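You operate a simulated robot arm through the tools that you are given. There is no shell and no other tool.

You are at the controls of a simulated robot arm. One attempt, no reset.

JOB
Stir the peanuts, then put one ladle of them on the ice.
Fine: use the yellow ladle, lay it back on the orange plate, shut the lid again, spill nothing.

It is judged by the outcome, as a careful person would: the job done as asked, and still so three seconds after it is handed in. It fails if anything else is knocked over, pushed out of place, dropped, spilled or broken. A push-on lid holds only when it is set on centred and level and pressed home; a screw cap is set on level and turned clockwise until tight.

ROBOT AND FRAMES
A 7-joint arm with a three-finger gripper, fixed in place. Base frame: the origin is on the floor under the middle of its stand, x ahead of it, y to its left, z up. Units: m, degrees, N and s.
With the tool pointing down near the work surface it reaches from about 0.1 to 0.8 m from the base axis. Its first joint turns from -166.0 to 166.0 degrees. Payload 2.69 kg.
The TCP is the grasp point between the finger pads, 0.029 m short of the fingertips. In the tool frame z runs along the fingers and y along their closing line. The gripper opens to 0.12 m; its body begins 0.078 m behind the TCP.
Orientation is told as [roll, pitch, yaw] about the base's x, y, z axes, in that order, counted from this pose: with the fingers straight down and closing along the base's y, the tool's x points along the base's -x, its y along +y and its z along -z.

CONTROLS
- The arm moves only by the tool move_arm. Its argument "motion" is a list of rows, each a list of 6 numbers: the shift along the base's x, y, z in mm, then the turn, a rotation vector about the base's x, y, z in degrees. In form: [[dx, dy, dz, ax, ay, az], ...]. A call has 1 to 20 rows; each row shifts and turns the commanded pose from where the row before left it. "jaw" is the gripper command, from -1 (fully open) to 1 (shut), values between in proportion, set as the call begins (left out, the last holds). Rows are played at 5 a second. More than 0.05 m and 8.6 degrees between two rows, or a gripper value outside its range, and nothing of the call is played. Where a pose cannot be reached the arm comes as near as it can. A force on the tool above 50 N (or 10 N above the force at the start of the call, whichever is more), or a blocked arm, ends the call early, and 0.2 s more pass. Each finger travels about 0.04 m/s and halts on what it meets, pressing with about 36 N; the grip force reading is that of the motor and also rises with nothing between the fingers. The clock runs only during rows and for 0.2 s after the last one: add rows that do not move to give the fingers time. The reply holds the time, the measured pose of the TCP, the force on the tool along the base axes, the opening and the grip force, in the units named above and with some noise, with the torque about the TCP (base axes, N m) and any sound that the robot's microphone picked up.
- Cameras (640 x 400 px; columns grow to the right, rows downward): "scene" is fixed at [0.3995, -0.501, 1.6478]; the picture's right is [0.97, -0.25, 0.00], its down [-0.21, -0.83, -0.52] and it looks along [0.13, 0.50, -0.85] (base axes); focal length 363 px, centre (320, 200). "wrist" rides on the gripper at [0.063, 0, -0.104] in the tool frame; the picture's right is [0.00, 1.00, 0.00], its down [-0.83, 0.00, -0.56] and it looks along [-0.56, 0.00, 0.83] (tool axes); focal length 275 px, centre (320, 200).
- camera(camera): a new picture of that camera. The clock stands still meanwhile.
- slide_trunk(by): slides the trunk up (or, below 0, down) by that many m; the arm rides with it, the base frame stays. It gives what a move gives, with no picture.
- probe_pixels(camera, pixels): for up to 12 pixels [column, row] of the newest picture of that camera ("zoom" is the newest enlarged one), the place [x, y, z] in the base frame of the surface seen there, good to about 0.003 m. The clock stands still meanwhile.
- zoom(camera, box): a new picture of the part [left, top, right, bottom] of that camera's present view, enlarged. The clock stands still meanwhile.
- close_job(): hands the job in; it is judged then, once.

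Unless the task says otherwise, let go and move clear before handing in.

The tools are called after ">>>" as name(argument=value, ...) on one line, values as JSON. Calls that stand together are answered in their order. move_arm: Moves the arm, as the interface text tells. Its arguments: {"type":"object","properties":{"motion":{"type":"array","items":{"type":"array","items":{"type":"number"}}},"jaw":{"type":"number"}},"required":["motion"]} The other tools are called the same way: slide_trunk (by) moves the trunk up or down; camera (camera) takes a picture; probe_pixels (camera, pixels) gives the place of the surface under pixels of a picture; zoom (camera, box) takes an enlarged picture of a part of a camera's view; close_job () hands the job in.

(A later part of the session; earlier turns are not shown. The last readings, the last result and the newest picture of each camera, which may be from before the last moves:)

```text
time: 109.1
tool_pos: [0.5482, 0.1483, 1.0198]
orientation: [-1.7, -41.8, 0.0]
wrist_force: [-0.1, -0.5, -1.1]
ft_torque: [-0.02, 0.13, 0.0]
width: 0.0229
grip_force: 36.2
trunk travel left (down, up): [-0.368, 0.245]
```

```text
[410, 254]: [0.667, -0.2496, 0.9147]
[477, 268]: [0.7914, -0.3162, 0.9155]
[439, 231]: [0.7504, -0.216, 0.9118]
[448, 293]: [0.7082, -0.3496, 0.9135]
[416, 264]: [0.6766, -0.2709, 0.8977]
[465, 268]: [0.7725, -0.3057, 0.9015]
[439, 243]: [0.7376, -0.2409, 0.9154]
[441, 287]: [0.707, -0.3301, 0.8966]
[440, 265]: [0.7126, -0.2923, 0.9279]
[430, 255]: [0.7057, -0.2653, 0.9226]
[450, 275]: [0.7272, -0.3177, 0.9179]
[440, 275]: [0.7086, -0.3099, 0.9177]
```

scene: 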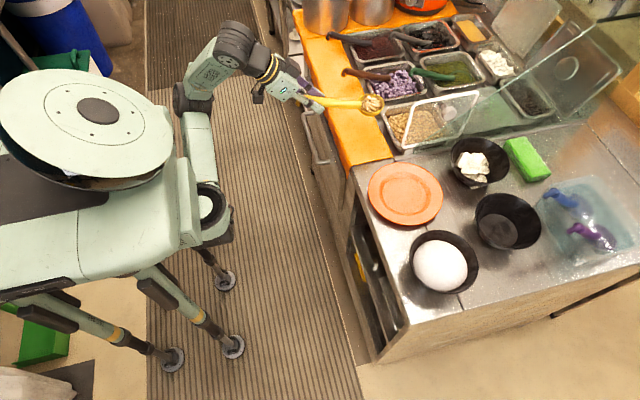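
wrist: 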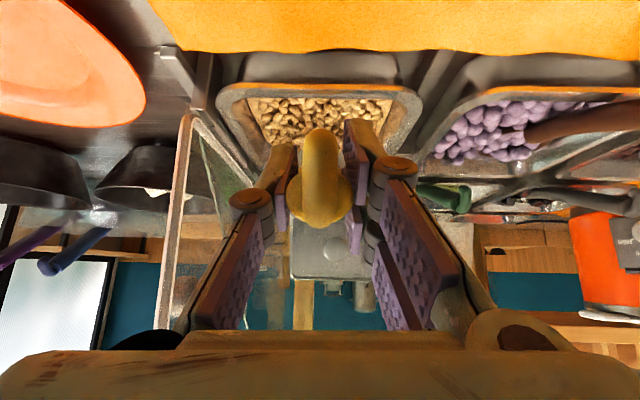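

The ice bowl's centre is (0.729, -0.283), rim z 0.914, with the mound top at z 0.928. I'll carry the ladle level across toward it, still behind the lid's edge, in gentle steps.

>>> move_arm(motion=[[0, -4, 2, 0, 0, 0], [0, -8, 2, 0, 0, 0], [0, -12, 2, 0, 0, 0], [0, -12, 2, 0, 0, 0], [0, -13, 2, 0, 0, 0], [0, -13, 2, 0, 0, 0], [0, -13, 2, 0, 0, 0], [0, -13, 0, 0, 0, 0], [0, -13, 0, 0, 0, 0], [0, -13, 0, 0, 0, 0], [0, -13, 0, 0, 0, 0], [0, -13, 0, 0, 0, 0], [0, -13, 0, 0, 0, 0], [0, -13, 0, 0, 0, 0], [0, -13, 0, 0, 0, 0], [0, -13, 0, 0, 0, 0], [0, -12, 0, 0, 0, 0], [0, -8, 0, 0, 0, 0], [0, -4, 0, 0, 0, 0], [0, 0, 0, 0, 0, 0]], jaw=1)

>>> camera(camera="scene")

>>> zoom(camera="scene", box=[310, 110, 470, 210])

```text
time: 113.3
tool_pos: [0.5477, -0.0684, 1.0342]
orientation: [-1.7, -41.7, 0.1]
wrist_force: [-0.8, -0.7, 0.1]
ft_torque: [0.02, 0.12, 0.0]
width: 0.0227
grip_force: 35.7
trunk travel left (down, up): [-0.368, 0.245]
```

```text
taken
```

scene: 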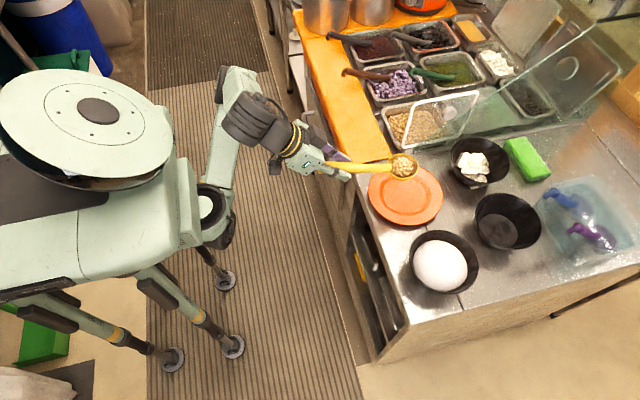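

```text
4.00 times, centred on (390, 160) of scene
```

zoom: 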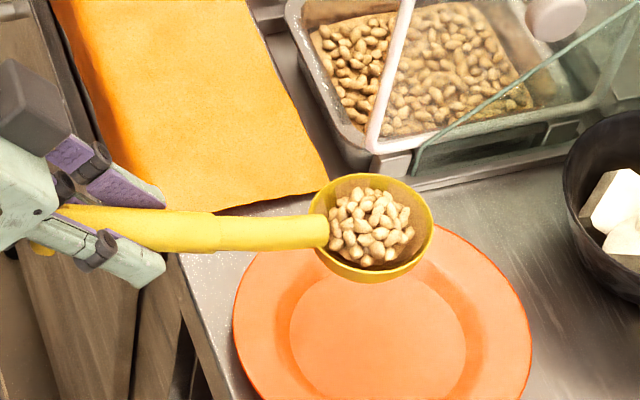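

Nothing spilled so far. I'll continue on to above the ice bowl.

>>> move_arm(motion=[[0, -4, 0, 0, 0, 0], [1, -8, 0, 0, 0, 0], [2, -12, 0, 0, 0, 0], [2, -13, 0, 0, 0, 0], [2, -13, 0, 0, 0, 0], [2, -13, 0, 0, 0, 0], [2, -13, 0, 0, 0, 0], [2, -13, 0, 0, 0, 0], [2, -13, 0, 0, 0, 0], [2, -13, 0, 0, 0, 0], [2, -13, 0, 0, 0, 0], [2, -13, 0, 0, 0, 0], [2, -13, 0, 0, 0, 0], [2, -13, 0, 0, 0, 0], [2, -13, 0, 0, 0, 0], [2, -13, 0, 0, 0, 0], [2, -12, 0, 0, 0, 0], [1, -6, 0, 0, 0, 0], [0, -3, 0, 0, 0, 0], [0, 0, 0, 0, 0, 0]], jaw=1)

>>> camera(camera="scene")

>>> zoom(camera="scene", box=[360, 190, 500, 300])

>>> camera(camera="wrist")

```text
time: 117.5
tool_pos: [0.6051, -0.2644, 0.9979]
orientation: [-2.0, -41.9, 0.1]
wrist_force: [-0.5, -0.6, -1.1]
ft_torque: [0.01, 0.12, 0.03]
width: 0.023
grip_force: 36.1
out of reach, approached as far as the arm can: row 6, 7, 8, 9, 10, 11, 12, 13, 15, 17
trunk travel left (down, up): [-0.368, 0.245]
```

```text
taken
```

scene: 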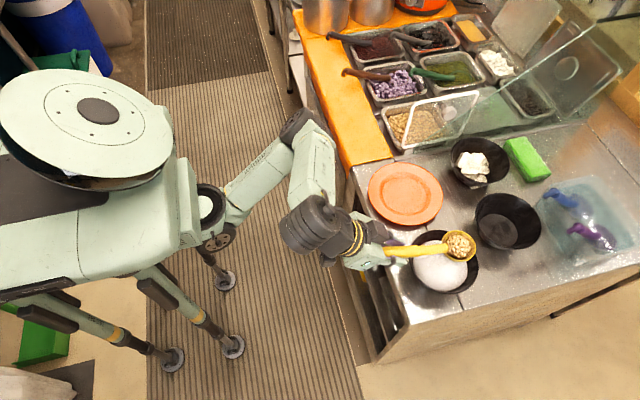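

```text
3.64 times, centred on (430, 245) of scene
```

zoom: 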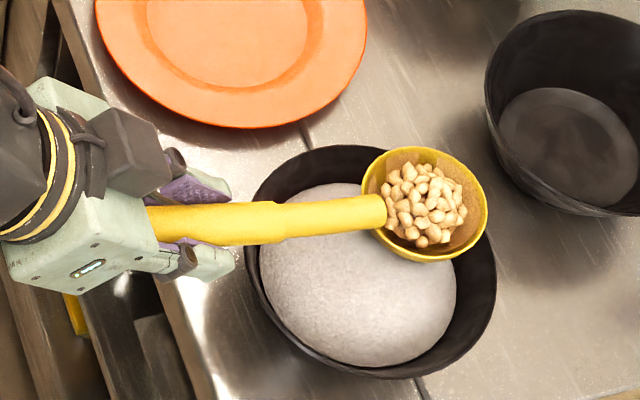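

```text
taken
```

wrist: 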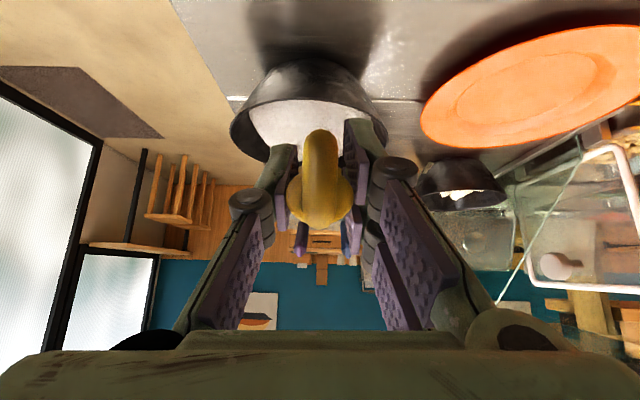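

The arm hit a joint limit with the ladle pointing straight ahead here (tool sagged to z 0.998), though nothing spilled. Pointing the ladle radially outward should fix that, so I'll raise and yaw it -22° while moving to (0.590, -0.227).

>>> move_arm(motion=[[-1, 2, 5, 0, 0, -1.5], [-1.5, 3.5, 5, 0, 0, -2], [-1.5, 4, 5, 0, 0, -2.2], [-1.5, 4, 5, 0, 0, -2.2], [-1.5, 4, 4, 0, 0, -2.2], [-1.5, 4, 3, 0, 0, -2.2], [-1.5, 4, 3, 0, 0, -2.2], [-1.5, 4, 2, 0, 0, -2.2], [-1.5, 4, 0, 0, 0, -2.2], [-1.5, 3, 0, 0, 0, -2.2], [0, 0, 0, 0, 0, -1], [0, 0, 0, 0, 0, 0], [0, 0, 0, 0, 0, 0]], jaw=1)

>>> camera(camera="scene")

>>> zoom(camera="scene", box=[360, 190, 500, 300])

```text
time: 120.3
tool_pos: [0.5876, -0.2264, 1.0313]
orientation: [-1.8, -41.8, -22.1]
wrist_force: [0.0, -0.2, -1.3]
ft_torque: [0.01, 0.06, 0.04]
width: 0.023
grip_force: 35.8
trunk travel left (down, up): [-0.368, 0.245]
```

```text
taken
```

scene: 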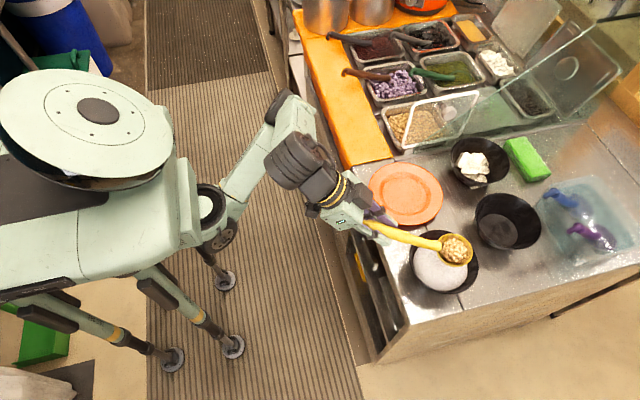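

```text
3.64 times, centred on (430, 245) of scene
```

zoom: 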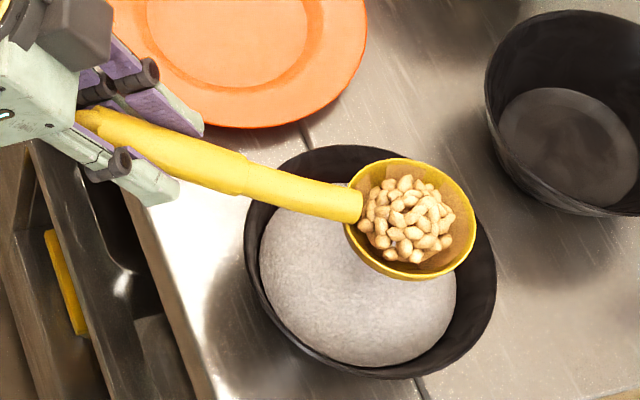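

Reached cleanly. I'll probe the ladle bowl's actual position relative to the ice.

>>> zoom(camera="scene", box=[425, 215, 495, 275])

>>> probe_pixels(camera="zoom", pixels=[[390, 205], [378, 160], [330, 115], [255, 95], [180, 110], [130, 165], [160, 265], [230, 320], [300, 325], [370, 270], [250, 190]])

```text
6.67 times, centred on (460, 245) of scene
```

zoom: 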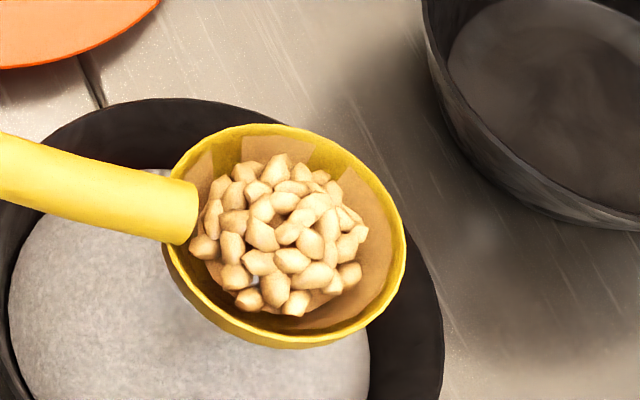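

```text
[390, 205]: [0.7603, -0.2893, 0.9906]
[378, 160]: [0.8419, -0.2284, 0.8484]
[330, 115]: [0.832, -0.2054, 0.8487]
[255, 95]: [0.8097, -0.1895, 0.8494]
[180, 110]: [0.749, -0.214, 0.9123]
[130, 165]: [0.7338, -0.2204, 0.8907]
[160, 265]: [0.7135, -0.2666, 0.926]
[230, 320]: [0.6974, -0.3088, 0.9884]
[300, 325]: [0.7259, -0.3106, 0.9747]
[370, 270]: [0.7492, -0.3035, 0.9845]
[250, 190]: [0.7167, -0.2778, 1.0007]
```

The bowl is centred over the ice mound at about (0.727, -0.283, 0.98). I'll raise 1 cm, shift about 2 cm to the right of the ladle (so the left lip is over the centre), and begin rolling slowly about the handle axis.

>>> move_arm(motion=[[-2.5, -6, 4, 0, 0, 0], [-2.5, -6, 4, 0, 0, 0], [-2.5, -6, 3, 0, 0, 0], [0, 0, 0, -2.5, 1, 1.1], [0, 0, 0, -3.4, 1.4, 1.5], [-0.4, -0.9, 0.5, -3.4, 1.4, 1.5], [-0.4, -0.9, 0.5, -3.4, 1.4, 1.5], [-0.4, -0.9, 0.5, -3.4, 1.4, 1.5], [-0.4, -0.9, 0.5, -3.4, 1.4, 1.5], [0, 0, 0, 0, 0, 0]], jaw=1)

>>> zoom(camera="scene", box=[360, 190, 500, 300])

>>> camera(camera="scene")

```text
time: 122.5
tool_pos: [0.5791, -0.2492, 1.0447]
orientation: [-28.4, -36.8, 3.8]
wrist_force: [0.5, 0.5, -1.0]
ft_torque: [0.04, 0.1, -0.02]
width: 0.0229
grip_force: 35.8
trunk travel left (down, up): [-0.368, 0.245]
```

```text
3.64 times, centred on (430, 245) of scene
```

zoom: 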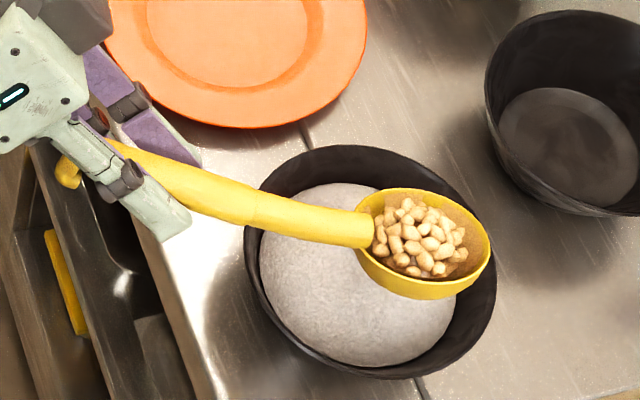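

```text
taken
```

scene: 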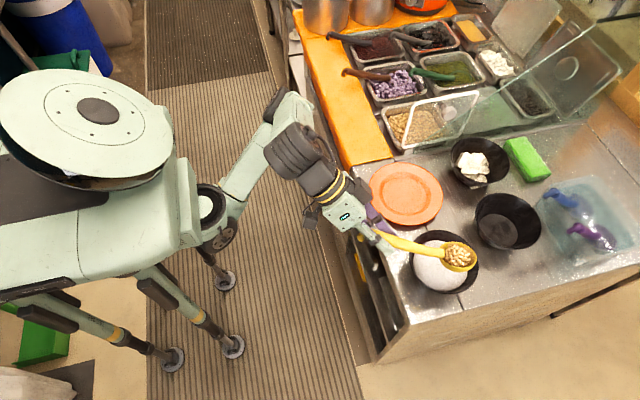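

Rolled about 23° so far, peanuts still seated, and the bowl is where I expect. Continuing the roll slowly.

>>> move_arm(motion=[[-0.4, -0.9, 0.5, -3.4, 1.4, 1.5], [-0.4, -0.9, 0.5, -3.4, 1.4, 1.5], [-0.4, -0.9, 0.5, -3.4, 1.4, 1.5], [-0.4, -0.9, 0.5, -3.4, 1.4, 1.5], [-0.4, -0.9, 0.5, -3.4, 1.4, 1.5], [0, 0, 0, 0, 0, 0]], jaw=1)

>>> zoom(camera="scene", box=[360, 190, 500, 300])

```text
time: 123.9
tool_pos: [0.577, -0.254, 1.0477]
orientation: [-46.2, -26.3, 20.7]
wrist_force: [-0.3, 0.5, -1.6]
ft_torque: [0.05, 0.1, 0.0]
width: 0.0232
grip_force: 35.9
trunk travel left (down, up): [-0.368, 0.245]
```

```text
3.64 times, centred on (430, 245) of scene
```

zoom: 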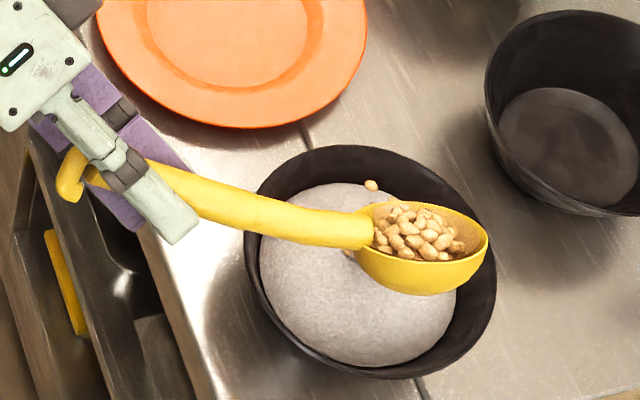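

The first peanuts are leaving the lip (zoom (370,185)). I'll probe where that peanut is to verify it's landing on the ice.

>>> probe_pixels(camera="zoom", pixels=[[371, 185], [347, 253], [400, 215], [430, 240], [485, 240], [375, 225], [400, 290]])

>>> zoom(camera="scene", box=[415, 215, 485, 275])

```text
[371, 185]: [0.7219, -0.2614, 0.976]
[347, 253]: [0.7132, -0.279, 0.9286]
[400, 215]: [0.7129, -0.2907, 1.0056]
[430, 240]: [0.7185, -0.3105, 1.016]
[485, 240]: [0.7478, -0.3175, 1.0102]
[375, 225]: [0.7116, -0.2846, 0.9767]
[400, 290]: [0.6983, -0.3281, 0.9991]
```

```text
6.67 times, centred on (450, 245) of scene
```

zoom: 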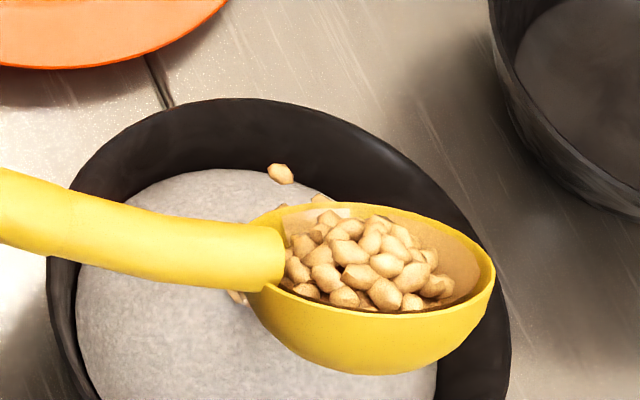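

The falling peanut is at (0.722, -0.261), a bit left of the mound centre, so I'll shift the ladle about 1 cm further right while continuing to roll more slowly.

>>> move_arm(motion=[[-2, -5, 0.5, 0, 0, 0], [-1.5, -4, 0.5, -1.7, 0.7, 0.75], [-0.4, -0.9, 0.5, -2.5, 1, 1.1], [-0.4, -0.9, 0.5, -2.5, 1, 1.1], [-0.4, -0.9, 0.5, -2.5, 1, 1.1], [0, 0, 0, 0, 0, 0]], jaw=1)

>>> zoom(camera="scene", box=[360, 190, 500, 300])

```text
time: 125.3
tool_pos: [0.5732, -0.2666, 1.0503]
orientation: [-53.6, -19.2, 27.7]
wrist_force: [0.9, 0.7, -0.9]
ft_torque: [0.04, 0.09, 0.01]
width: 0.0232
grip_force: 35.9
trunk travel left (down, up): [-0.368, 0.245]
```

```text
3.64 times, centred on (430, 245) of scene
```

zoom: 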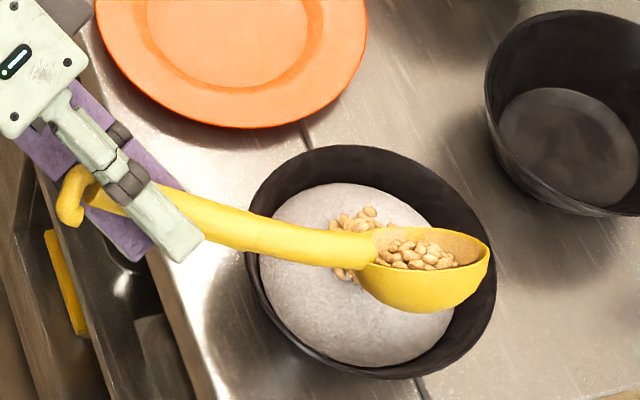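

Peanuts are piling on top of the ice mound. Continuing the slow roll.

>>> move_arm(motion=[[-0.3, -0.7, 0.5, -2.5, 1, 1.1], [-0.3, -0.7, 0.5, -2.5, 1, 1.1], [-0.3, -0.7, 0.5, -2.5, 1, 1.1], [-0.3, -0.7, 0.5, -2.5, 1, 1.1], [-0.3, -0.7, 0.5, -2.5, 1, 1.1], [0, 0, 0, 0, 0, 0]], jaw=1)

>>> zoom(camera="scene", box=[360, 190, 500, 300])

```text
time: 126.7
tool_pos: [0.5711, -0.2695, 1.0525]
orientation: [-61.8, -8.2, 35.2]
wrist_force: [0.3, -0.2, 0.4]
ft_torque: [0.01, 0.07, 0.02]
width: 0.0228
grip_force: 35.7
trunk travel left (down, up): [-0.368, 0.245]
```

```text
3.64 times, centred on (430, 245) of scene
```

zoom: 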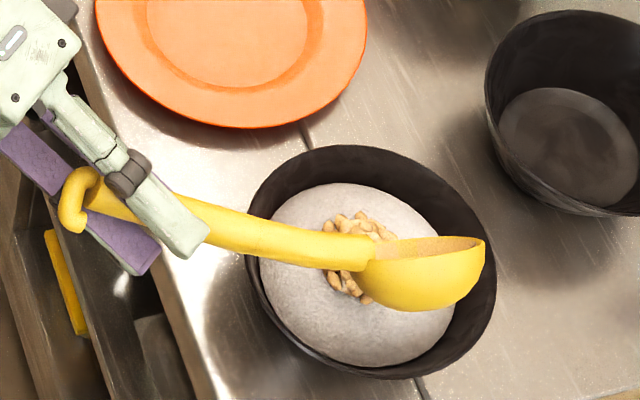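

Most peanuts are out and resting on the ice. I'll roll further to empty the ladle completely.

>>> move_arm(motion=[[-0.2, -0.5, 0.7, -3, 1.2, 1.3], [-0.2, -0.5, 0.7, -3, 1.2, 1.3], [-0.2, -0.5, 0.7, -3, 1.2, 1.3], [-0.2, -0.5, 0.7, -3, 1.2, 1.3], [0, 0, 0.7, -3, 1.2, 1.3], [0, 0, 0.7, -3, 1.2, 1.3], [0, 0, 0, -3, 1.2, 1.3], [0, 0, 0, 0, 0, 0], [0, 0, 0, 0, 0, 0]], jaw=1)

>>> zoom(camera="scene", box=[360, 190, 500, 300])

>>> camera(camera="wrist")

```text
time: 128.7
tool_pos: [0.57, -0.271, 1.0577]
orientation: [-72.6, 11.6, 44.0]
wrist_force: [0.7, 0.5, -0.3]
ft_torque: [0.05, 0.05, 0.0]
width: 0.0228
grip_force: 35.1
trunk travel left (down, up): [-0.368, 0.245]
```

```text
3.64 times, centred on (430, 245) of scene
```

zoom: 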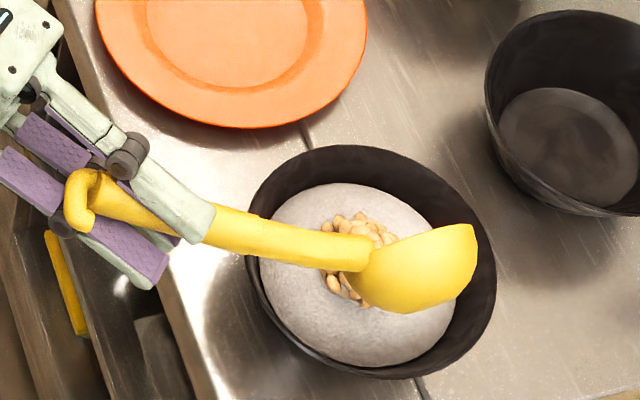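

```text
taken
```

wrist: 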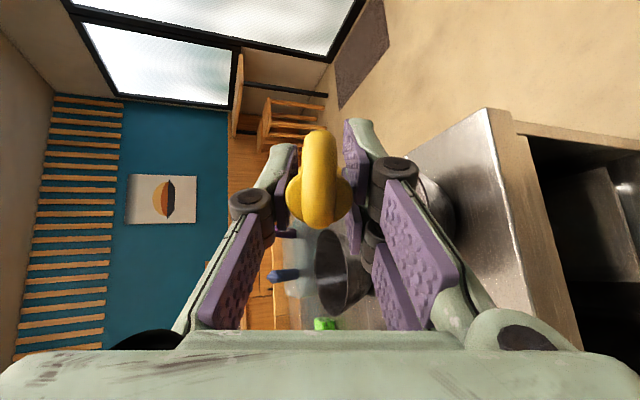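

The bowl is now rolled to about 95°. A bit more to shed any last pieces, then hold briefly.

>>> move_arm(motion=[[0, 0, 1, -3.4, 1.4, 1.5], [0, 0, 1, -3.4, 1.4, 1.5], [0, 0, 1, -3.4, 1.4, 1.5], [0, 0, 1, -3.4, 1.4, 1.5], [0, 0, 0, -3.4, 1.4, 1.5], [0, 0, 0, 0, 0, 0], [0, 0, 0, 0, 0, 0], [0, 0, 0, 0, 0, 0], [0, 0, 0, 0, 0, 0]], jaw=1)

>>> zoom(camera="scene", box=[360, 190, 500, 300])

>>> zoom(camera="scene", box=[410, 225, 480, 285])

```text
time: 130.7
tool_pos: [0.5708, -0.2712, 1.06]
orientation: [-79.6, 28.7, 49.1]
wrist_force: [0.0, -0.9, -0.9]
ft_torque: [0.0, 0.03, -0.01]
width: 0.0232
grip_force: 36.2
trunk travel left (down, up): [-0.368, 0.245]
```

```text
3.64 times, centred on (430, 245) of scene
```

zoom: 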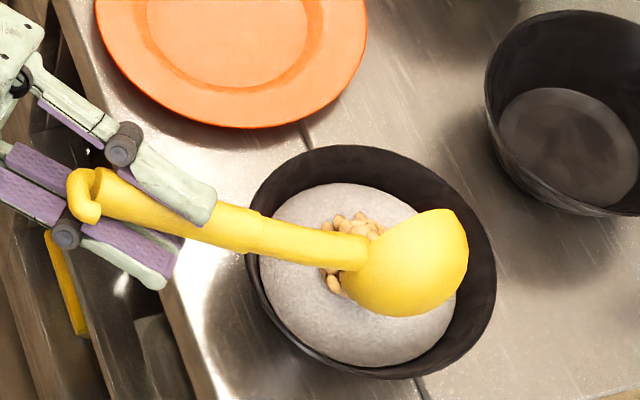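

```text
6.67 times, centred on (445, 255) of scene
```

zoom: 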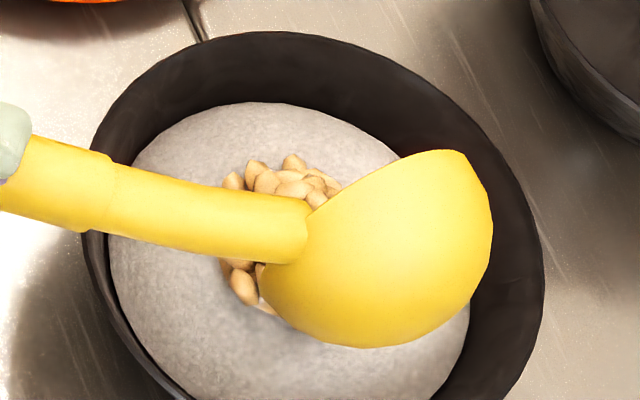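

Everything is out onto the mound. I'll rise 4 cm clear of the pile and roll the ladle back upright over the bowl.

>>> move_arm(motion=[[0, 0, 6, 0, 0, 0], [0, 0, 8, 0, 0, 0], [0, 0, 8, 0, 0, 0], [0, 0, 8, 5, -2.03, -2.26], [0, 0, 5, 6.06, -2.45, -2.74], [0, 0, 0, 6.06, -2.45, -2.74], [0, 0, 0, 6.06, -2.45, -2.74], [0, 0, 0, 6.06, -2.45, -2.74], [0, 0, 0, 6.06, -2.45, -2.74], [0, 0, 0, 6.06, -2.45, -2.74], [0, 0, 0, 6.06, -2.45, -2.74], [0, 0, 0, 6.06, -2.45, -2.74], [0, 0, 0, 6.06, -2.45, -2.74], [0, 0, 0, 6.06, -2.45, -2.74], [0, 0, 0, 6.06, -2.45, -2.74], [0, 0, 0, 6.06, -2.45, -2.74], [0, 0, 0, 6.06, -2.45, -2.74], [0, 0, 0, 6.06, -2.45, -2.74], [0, 0, 0, 6.06, -2.45, -2.74], [0, 0, 0, 0, 0, 0]], jaw=1)

>>> camera(camera="scene")

>>> zoom(camera="scene", box=[360, 190, 500, 300])

```text
time: 134.9
tool_pos: [0.5751, -0.2687, 1.0817]
orientation: [-2.1, -40.9, -22.5]
wrist_force: [0.1, 0.3, -0.6]
ft_torque: [0.01, 0.05, 0.02]
width: 0.0232
grip_force: 36.0
out of reach, approached as far as the arm can: row 19
trunk travel left (down, up): [-0.368, 0.245]
```

```text
taken
```

scene: 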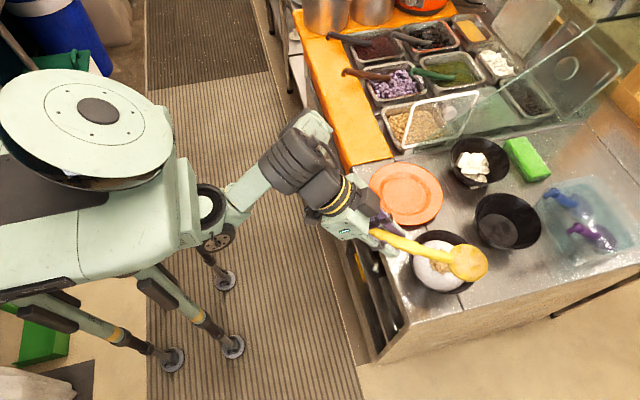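

```text
3.64 times, centred on (430, 245) of scene
```

zoom: 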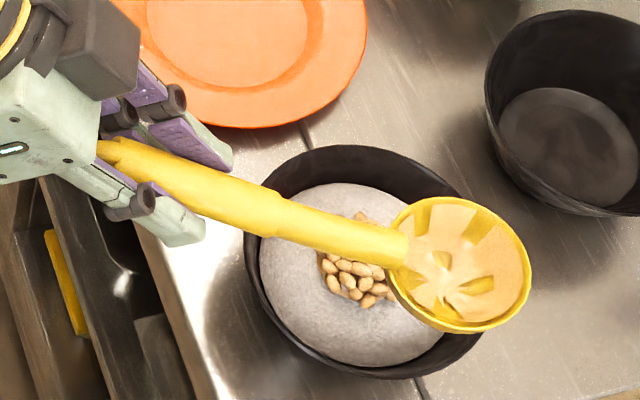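

The ladle is empty and upright; the peanuts are all on the ice with nothing outside the bowl. I'll carry the ladle back toward the plate.

>>> move_arm(motion=[[0, 6, 0, 0, 0, 1], [-1, 10, 0, 0, 0, 1.5], [-2, 13, -2, 0, 0, 1.5], [-2, 14, -3, 0, 0, 1.5], [-2, 14, -3, 0, 0, 1.5], [-2, 14, -4, 0, 0, 1.5], [-2, 14, -4, 0, 0, 1.5], [-2, 14, -4, 0, 0, 1.5], [-2, 14, -4, 0, 0, 1.5], [-2, 14, -4, 0, 0, 1.5], [-2, 14, -4, 0, 0, 1.5], [-2, 14, -4, 0, 0, 1.5], [-2, 14, -4, 0, 0, 1.5], [-2, 14, -4, 0, 0, 1.5], [-2, 12, -3, 0, 0, 1.3], [-1, 5, 0, 0, 0, 0], [0, 0, 0, 0, 0, 0], [0, 0, 0, 0, 0, 0]], jaw=1)

>>> camera(camera="scene")

>>> zoom(camera="scene", box=[380, 210, 500, 310])

```text
time: 138.7
tool_pos: [0.5502, -0.0673, 1.0275]
orientation: [-1.9, -40.8, -0.6]
wrist_force: [0.3, -0.1, -0.2]
ft_torque: [-0.01, 0.08, 0.0]
width: 0.0231
grip_force: 36.1
out of reach, approached as far as the arm can: row 1, 3
trunk travel left (down, up): [-0.368, 0.245]
```

```text
taken
```

scene: 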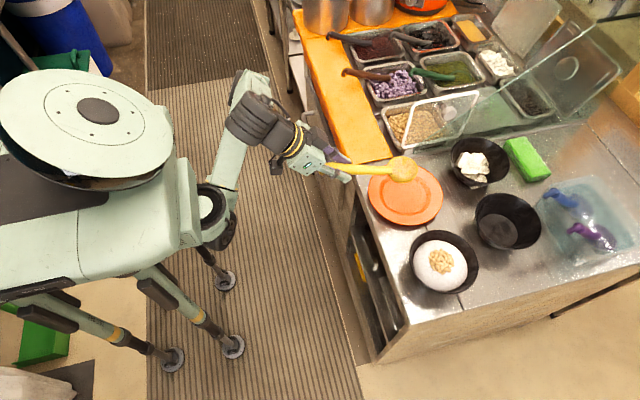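

```text
4.00 times, centred on (440, 260) of scene
```

zoom: 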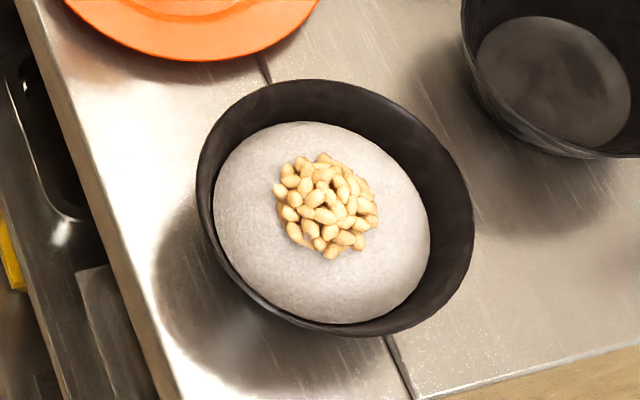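

The peanuts sit in a neat pile on the ice, with nothing spilled. Now I'll bring the ladle over its resting place on the plate, restoring the original pitch.

>>> move_arm(motion=[[3, 0, -2, 0.3, -1.6, 0], [6, 0, -5.5, 0.4, -2.6, 0], [6, 0, -5.5, 0.4, -2.6, 0], [6, 0, -5.5, 0.4, -2.6, 0], [6, 0, -5.5, 0.4, -2.6, 0], [6, 0, -5.5, 0.4, -2.6, 0], [6, 0, -5.5, 0.4, -2.6, 0], [6, 0, -5.5, 0.3, -2.5, 0.6], [2, -1, -1, 0, 0, 0], [0, 0, 0, 0, 0, 0], [0, 0, 0, 0, 0, 0]], jaw=1)

>>> zoom(camera="scene", box=[320, 120, 450, 220])

>>> probe_pixels(camera="zoom", pixels=[[270, 225], [310, 218], [350, 211], [390, 205]])

```text
time: 141.1
tool_pos: [0.6001, -0.0691, 0.9856]
orientation: [4.4, -60.2, -4.7]
wrist_force: [0.9, -0.6, -0.2]
ft_torque: [0.0, 0.05, -0.04]
width: 0.0231
grip_force: 36.2
trunk travel left (down, up): [-0.368, 0.245]
```

```text
4.00 times, centred on (385, 170) of scene
```

zoom: 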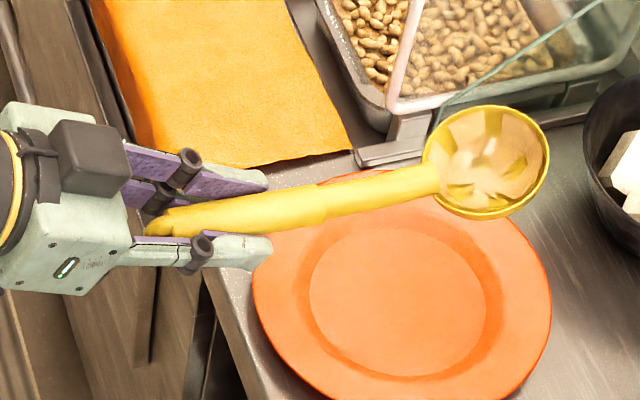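

```text
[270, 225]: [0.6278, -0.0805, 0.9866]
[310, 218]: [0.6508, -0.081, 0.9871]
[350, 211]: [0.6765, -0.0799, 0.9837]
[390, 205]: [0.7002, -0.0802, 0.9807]
```

Handle slope (-4.7°) matches the resting pose. I'll trim the roll slightly and lower with the trunk to just above the plate.

>>> move_arm(motion=[[-2, 0, 0, -1.5, 0, 0.5], [0, 0, 0, 0, 0, 0], [0, 0, 0, 0, 0, 0]], jaw=1)

>>> slide_trunk(by=-0.085)

>>> zoom(camera="scene", box=[320, 140, 450, 240])

```text
time: 141.9
tool_pos: [0.5974, -0.0683, 0.9862]
orientation: [1.3, -60.5, -1.7]
wrist_force: [0.9, -0.9, 0.2]
ft_torque: [0.03, 0.07, -0.04]
width: 0.0232
grip_force: 36.2
trunk travel left (down, up): [-0.368, 0.245]
```

```text
time: 143.1
tool_pos: [0.5978, -0.0678, 0.9015]
orientation: [1.3, -60.3, -1.7]
wrist_force: [0.5, -0.2, -0.8]
ft_torque: [0.03, 0.07, 0.04]
width: 0.0231
grip_force: 36.1
trunk travel left (down, up): [-0.283, 0.33]
```

```text
4.00 times, centred on (385, 190) of scene
```

zoom: 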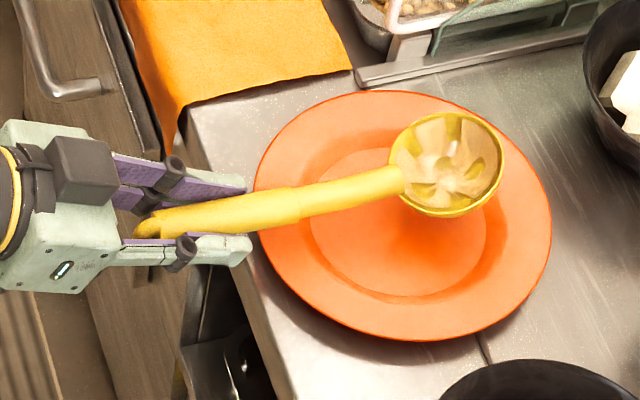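

Right over the resting place, about 15 mm up. I'll lower 11 mm by trunk, then the last few mm with the arm, checking force.

>>> slide_trunk(by=-0.011)

>>> move_arm(motion=[[0, 0, -1.5, 0, 0, 0], [0, 0, -1.5, 0, 0, 0], [0, 0, 0, 0, 0, 0]], jaw=1)

>>> zoom(camera="scene", box=[320, 140, 450, 240])

```text
time: 143.7
tool_pos: [0.5968, -0.0679, 0.8906]
orientation: [1.3, -60.3, -1.6]
wrist_force: [-0.7, -0.7, 0.1]
ft_torque: [0.01, 0.05, -0.01]
width: 0.0228
grip_force: 36.2
trunk travel left (down, up): [-0.272, 0.341]
```

```text
time: 144.5
tool_pos: [0.597, -0.069, 0.888]
orientation: [1.3, -60.4, -1.7]
wrist_force: [-0.4, 0.0, -0.8]
ft_torque: [0.0, 0.05, -0.03]
width: 0.0228
grip_force: 35.8
trunk travel left (down, up): [-0.272, 0.341]
```

```text
4.00 times, centred on (385, 190) of scene
```

zoom: 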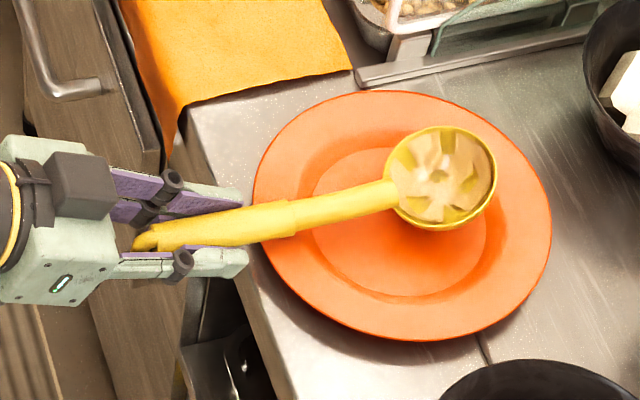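

Almost down with no contact force yet; a couple more mm.

>>> move_arm(motion=[[0, 0, -1.5, 0, 0, 0], [0, 0, 0, 0, 0, 0]], jaw=1)

>>> move_arm(motion=[[0, 0, -1.5, 0, 0, 0], [0, 0, 0, 0, 0, 0]], jaw=1)

>>> zoom(camera="scene", box=[320, 140, 450, 240])

```text
time: 145.1
tool_pos: [0.5965, -0.0682, 0.8859]
orientation: [1.3, -60.4, -1.7]
wrist_force: [0.4, -0.1, 0.0]
ft_torque: [0.0, 0.07, -0.01]
width: 0.0232
grip_force: 35.6
trunk travel left (down, up): [-0.272, 0.341]
```

```text
time: 145.7
tool_pos: [0.5963, -0.0677, 0.8853]
orientation: [1.3, -60.4, -1.7]
wrist_force: [0.1, -0.1, -0.7]
ft_torque: [-0.01, 0.03, 0.01]
width: 0.0231
grip_force: 36.3
trunk travel left (down, up): [-0.272, 0.341]
```

```text
4.00 times, centred on (385, 190) of scene
```

zoom: 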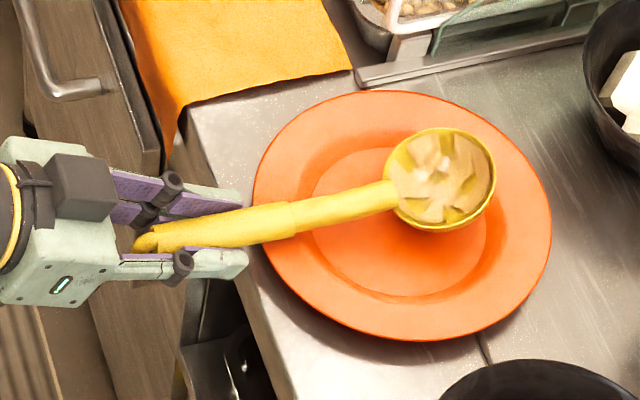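

Torque is dropping (0.03), so it's about to touch. One more small step.

>>> move_arm(motion=[[0, 0, -1.5, 0, 0, 0], [0, 0, 0, 0, 0, 0]], jaw=1)

>>> move_arm(motion=[[0, 0, -1, 0, 0, 0], [0, 0, 0, 0, 0, 0]], jaw=1)

```text
time: 146.3
tool_pos: [0.5962, -0.0684, 0.8852]
orientation: [1.4, -60.4, -1.7]
wrist_force: [-0.3, -0.7, -0.7]
ft_torque: [0.03, 0.05, 0.0]
width: 0.0231
grip_force: 35.8
trunk travel left (down, up): [-0.272, 0.341]
```

```text
time: 146.9
tool_pos: [0.5964, -0.0674, 0.8817]
orientation: [1.3, -60.3, -1.7]
wrist_force: [-0.4, 0.1, -0.7]
ft_torque: [0.01, 0.05, 0.02]
width: 0.0228
grip_force: 36.0
trunk travel left (down, up): [-0.272, 0.341]
```

Tool is at z 0.8817 with still no contact force; I'll probe the ladle to see its real height.

>>> zoom(camera="scene", box=[340, 155, 440, 225])

>>> probe_pixels(camera="zoom", pixels=[[200, 235], [250, 228], [300, 218], [350, 207], [400, 195], [428, 190], [560, 150], [500, 105], [480, 175], [500, 240], [300, 300]])

```text
5.71 times, centred on (390, 190) of scene
```

zoom: 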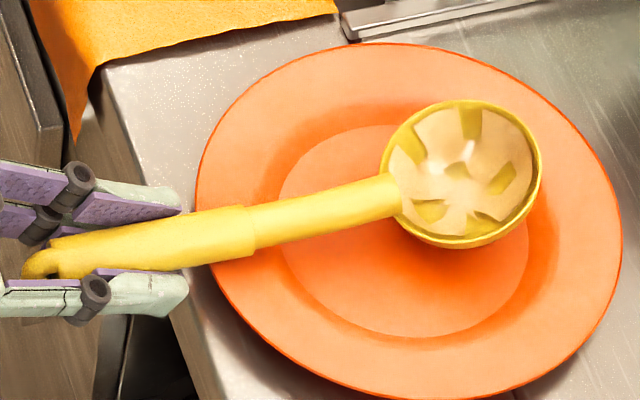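

```text
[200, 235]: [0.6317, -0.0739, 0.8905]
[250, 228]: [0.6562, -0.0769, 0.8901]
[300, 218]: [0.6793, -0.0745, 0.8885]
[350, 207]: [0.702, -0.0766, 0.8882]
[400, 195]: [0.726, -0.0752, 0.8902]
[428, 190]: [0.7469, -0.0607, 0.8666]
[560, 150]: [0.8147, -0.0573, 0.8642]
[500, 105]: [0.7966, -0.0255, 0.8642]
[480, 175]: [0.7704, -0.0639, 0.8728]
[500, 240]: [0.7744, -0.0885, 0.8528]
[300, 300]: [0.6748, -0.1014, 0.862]
```

The bowl end is only about 2 mm above its rest and the handle slope is slightly flat. I'll pitch the bowl down 1–2° until it touches.

>>> move_arm(motion=[[0, 0, 0, 0, 1, 0], [0, 0, 0, 0, 0, 0]], jaw=1)

>>> move_arm(motion=[[0, 0, 0, 0, 0.7, 0], [0, 0, 0, 0, 0, 0]], jaw=1)

```text
time: 147.5
tool_pos: [0.598, -0.0674, 0.8832]
orientation: [1.3, -59.4, -1.6]
wrist_force: [-2.2, -0.3, 2.5]
ft_torque: [-0.04, -0.04, -0.03]
width: 0.0233
grip_force: 36.1
trunk travel left (down, up): [-0.272, 0.341]
```

```text
time: 148.1
tool_pos: [0.5964, -0.0688, 0.8832]
orientation: [1.3, -58.7, -1.6]
wrist_force: [-1.6, 0.4, 1.3]
ft_torque: [-0.01, -0.04, -0.01]
width: 0.0226
grip_force: 36.2
trunk travel left (down, up): [-0.272, 0.341]
```

Contact felt (z +2.5 N, torque sign flipped), so the ladle is resting. I'll open the fingers.

>>> move_arm(motion=[[0, 0, 0, 0, 0, 0], [0, 0, 0, 0, 0, 0], [0, 0, 0, 0, 0, 0], [0, 0, 0, 0, 0, 0], [0, 0, 0, 0, 0, 0]], jaw=-0.2)

>>> zoom(camera="scene", box=[310, 140, 450, 240])

>>> camera(camera="wrist")

```text
time: 149.3
tool_pos: [0.5973, -0.0675, 0.8829]
orientation: [1.2, -58.8, -1.6]
wrist_force: [-0.3, -0.1, 0.5]
ft_torque: [0.01, 0.01, -0.02]
width: 0.0721
grip_force: 0.1
trunk travel left (down, up): [-0.272, 0.341]
```

```text
4.00 times, centred on (380, 190) of scene
```

zoom: 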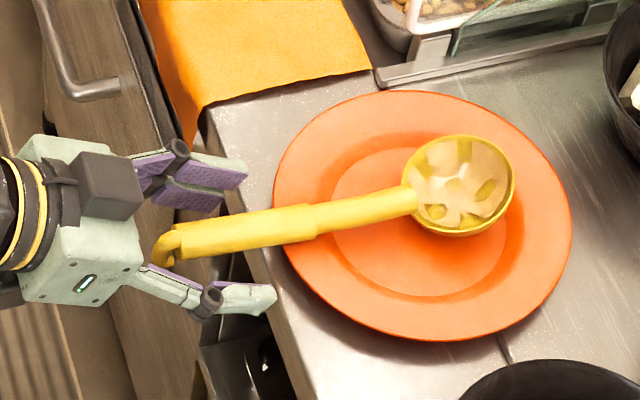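

```text
taken
```

wrist: 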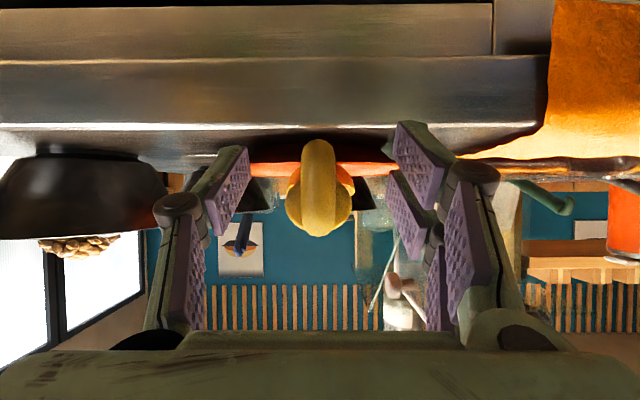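

The ladle rests on the orange plate and the fingers straddle it freely. I'll lift the hand straight up with the trunk.

>>> slide_trunk(by=0.12)

>>> camera(camera="scene")

>>> zoom(camera="scene", box=[330, 140, 470, 240])

```text
time: 150.8
tool_pos: [0.5965, -0.0688, 1.0026]
orientation: [1.2, -58.7, -1.6]
wrist_force: [1.0, -0.5, -0.2]
ft_torque: [0.02, 0.0, 0.0]
width: 0.072
grip_force: 0.1
trunk travel left (down, up): [-0.392, 0.221]
```

```text
taken
```

scene: 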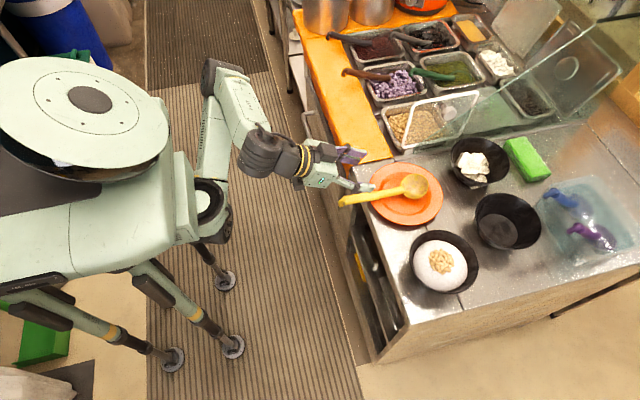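

```text
4.00 times, centred on (400, 190) of scene
```

zoom: 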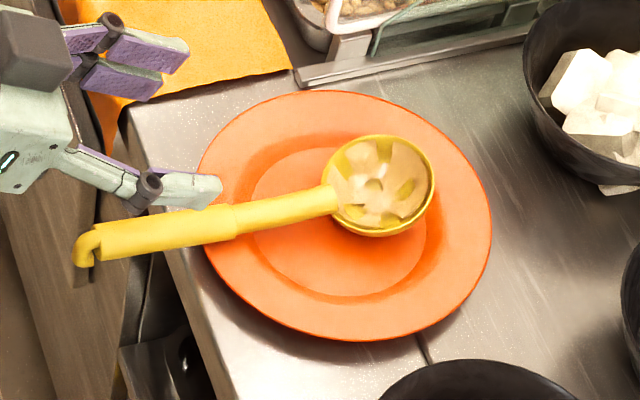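

Ladle is back on the plate, resting steady. Next is the lid: I'll pitch the hand back down and raise the trunk toward the height I used for opening it.

>>> move_arm(motion=[[0, 2, 4, 0, 6, 0], [0, 4, 4, 0, 7.5, 0], [0, 4, 4, 0, 7.5, 0], [2, 4, 4, 0, 7.5, 0], [2, 4, 4, 0, 7.5, 0.8], [4, 4, 4, -0.6, 7.5, 0.8], [4, 4, 4, -0.6, 0, 0], [0, 0, 0, 0, 0, 0]], jaw=0.1)

>>> slide_trunk(by=0.1)

>>> camera(camera="scene")

```text
time: 152.6
tool_pos: [0.6094, -0.0414, 1.0249]
orientation: [-1.1, -15.3, 1.0]
wrist_force: [-0.5, -0.4, 0.4]
ft_torque: [-0.01, 0.02, 0.03]
width: 0.0536
grip_force: 0.1
out of reach, approached as far as the arm can: row 6
trunk travel left (down, up): [-0.392, 0.221]
```

```text
time: 153.9
tool_pos: [0.6092, -0.0409, 1.125]
orientation: [-1.1, -15.3, 1.0]
wrist_force: [1.4, 0.0, 0.1]
ft_torque: [0.02, 0.01, 0.0]
width: 0.054
grip_force: 0.0
trunk travel left (down, up): [-0.492, 0.121]
```

```text
taken
```

scene: 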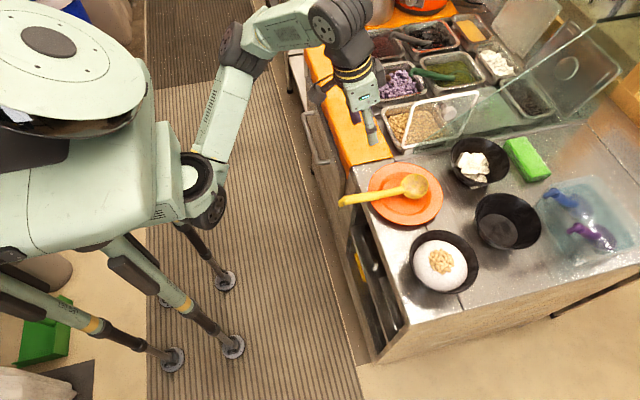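

Good. I'll lower the arm and raise the trunk the remaining 9.6 cm to match the earlier setup.

>>> move_arm(motion=[[4, 0, -15, 0, 0, 0], [6, 0, -25, 0, 0, 0], [6, 0, -25, 0, 0, 0], [6, 0, -15, 0, 0, 0], [0, 0, 0, 0, 0, 0]], jaw=0.1)

>>> slide_trunk(by=0.096)

>>> move_arm(motion=[[8, 0, -20, 0, 0, 0], [10, 0, -25, 0, 0, 0], [12, 0, -25, 0, 0, 0], [12, 0, -20, 0, 0, 0], [8, 0, -9, 0, 0, 0], [0, 0, 0, 0, 0, 0]], jaw=0.1)

>>> camera(camera="scene")

>>> camera(camera="wrist")

```text
time: 155.2
tool_pos: [0.6335, -0.0411, 1.0437]
orientation: [-1.1, -15.3, 1.0]
wrist_force: [-0.1, -0.4, -0.5]
ft_torque: [-0.01, 0.0, 0.02]
width: 0.054
grip_force: 0.0
trunk travel left (down, up): [-0.492, 0.121]
```

```text
time: 156.4
tool_pos: [0.634, -0.0405, 1.1416]
orientation: [-1.1, -15.4, 0.9]
wrist_force: [-0.2, 0.4, 0.0]
ft_torque: [-0.01, 0.01, 0.03]
width: 0.0541
grip_force: 0.0
trunk travel left (down, up): [-0.588, 0.025]
```

```text
time: 157.8
tool_pos: [0.6846, -0.0413, 1.0405]
orientation: [-1.2, -15.3, 1.0]
wrist_force: [0.5, -0.6, -0.5]
ft_torque: [0.01, 0.01, 0.01]
width: 0.0541
grip_force: 0.1
trunk travel left (down, up): [-0.588, 0.025]
```

```text
taken
```

scene: 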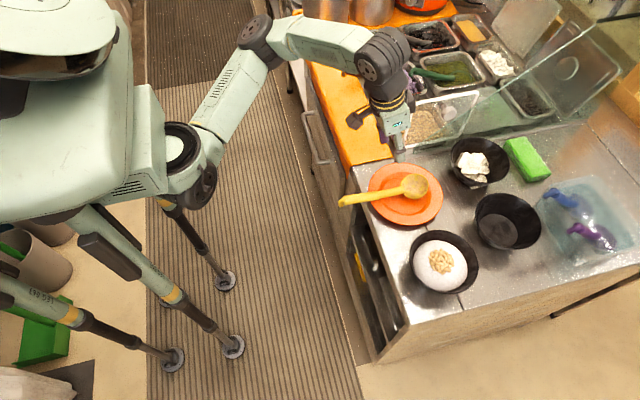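

```text
taken
```

wrist: 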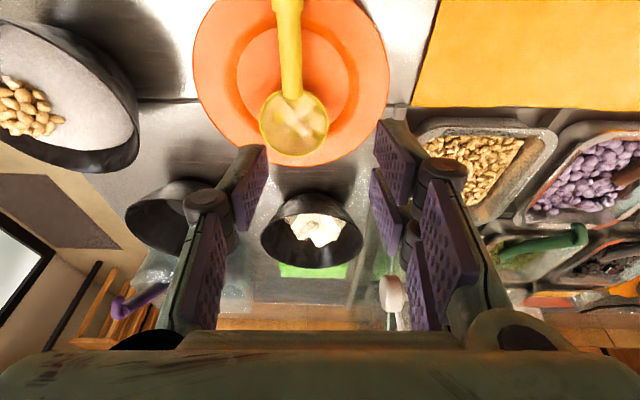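

Same pose as before (0.685, -0.041, 1.041), and the lid knob is visible at wrist (393,295). I'll swing the hand around to face +y in front of the knob, reversing my earlier exit path.

>>> move_arm(motion=[[10, 0, 0, 8, 0, 0], [20, 0, 0, 8, 0, 0], [20, 0, 0, 8, 0, 0], [20, 0, 0, 8, 0, 0], [20, 0, 0, 8, 0, 0], [20, 0, -3, 8, 0, 0], [16, 0, -5, 8, 0, 0], [12, 0, -5, 8, 0, 0], [0, 0, 0, 0, 0, 0]], jaw=0.1)

>>> camera(camera="scene")

>>> camera(camera="wrist")

```text
time: 159.8
tool_pos: [0.8232, -0.0389, 1.0278]
orientation: [63.9, -7.6, -13.5]
wrist_force: [-0.1, -0.3, -0.3]
ft_torque: [0.03, -0.04, -0.04]
width: 0.0541
grip_force: 0.1
trunk travel left (down, up): [-0.588, 0.025]
```

```text
taken
```

scene: 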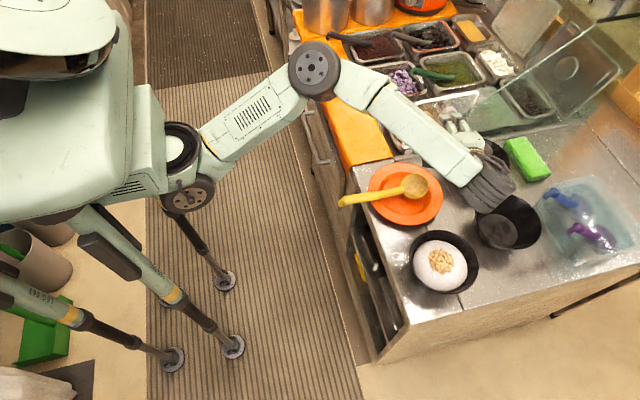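

```text
taken
```

wrist: 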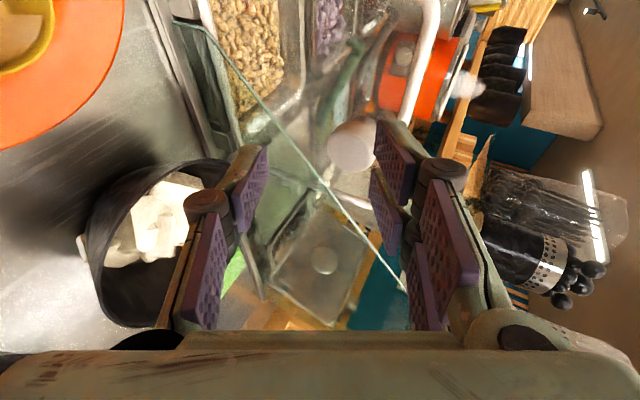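

On track at roll 64° with the knob at wrist (350,145). Completing the rotation to about 91°.

>>> move_arm(motion=[[6, 0, -3, 7, 0, 0], [6, 0, -4, 7, 0, 0], [4, 0, -4, 7, 0, 0], [2, 0, -3, 6, 0, 0], [0, 0, 0, 0, 0, 0]], jaw=0.1)

>>> camera(camera="wrist")

>>> zoom(camera="scene", box=[380, 80, 500, 180])

```text
time: 161.1
tool_pos: [0.8423, -0.0406, 1.0124]
orientation: [90.2, -0.7, -15.2]
wrist_force: [-0.2, 0.4, 0.9]
ft_torque: [-0.01, 0.02, 0.01]
width: 0.0539
grip_force: 0.1
out of reach, approached as far as the arm can: row 1
trunk travel left (down, up): [-0.588, 0.025]
```

```text
taken
```

wrist: 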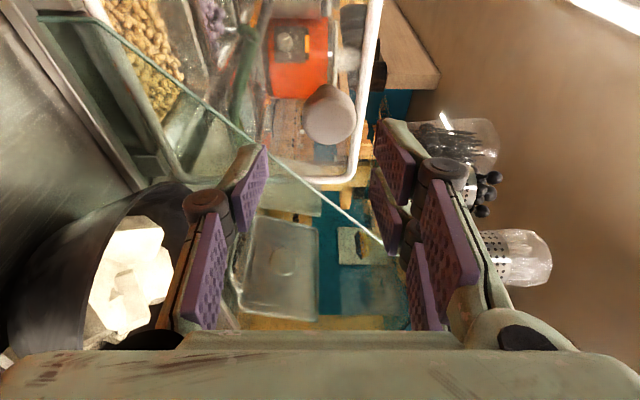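

```text
4.00 times, centred on (440, 130) of scene
```

zoom: 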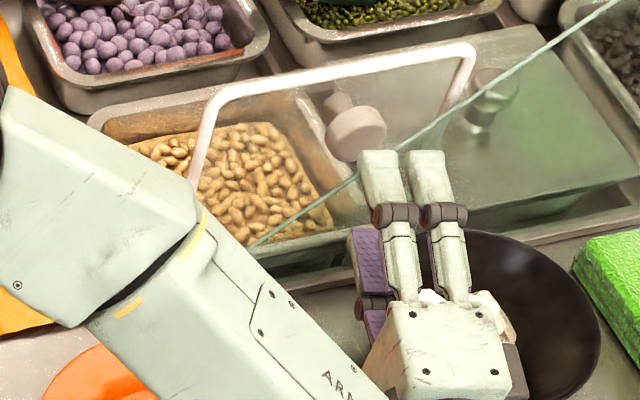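

The knob lines up at wrist (330,117) exactly as when I left it. I'll advance 5 cm so the fingers surround it.

>>> move_arm(motion=[[1.5, 10, 1, 0, 0, 0], [1.5, 12.5, 1, 0, 0, 0], [1.5, 12.5, 1, 0, 0, 0], [1, 12, 1, 0, 0, 0], [0, 4, 0, 0, 0, 0], [0, 0, 0, 0, 0, 0]], jaw=0.1)

>>> camera(camera="wrist")

```text
time: 162.4
tool_pos: [0.8473, 0.01, 1.0164]
orientation: [90.1, -0.7, -15.3]
wrist_force: [1.4, 0.2, 0.3]
ft_torque: [0.04, -0.04, -0.03]
width: 0.0541
grip_force: 0.1
trunk travel left (down, up): [-0.588, 0.025]
```

```text
taken
```

wrist: 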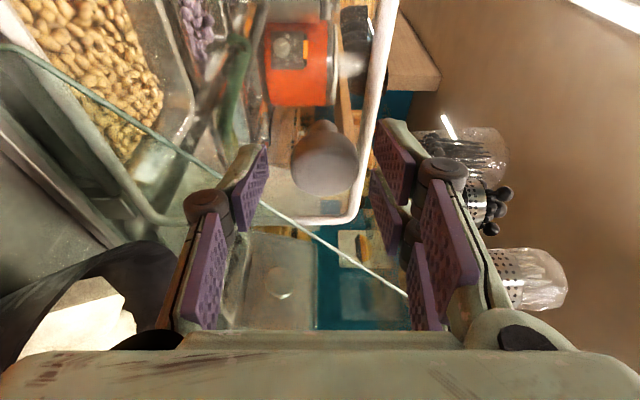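

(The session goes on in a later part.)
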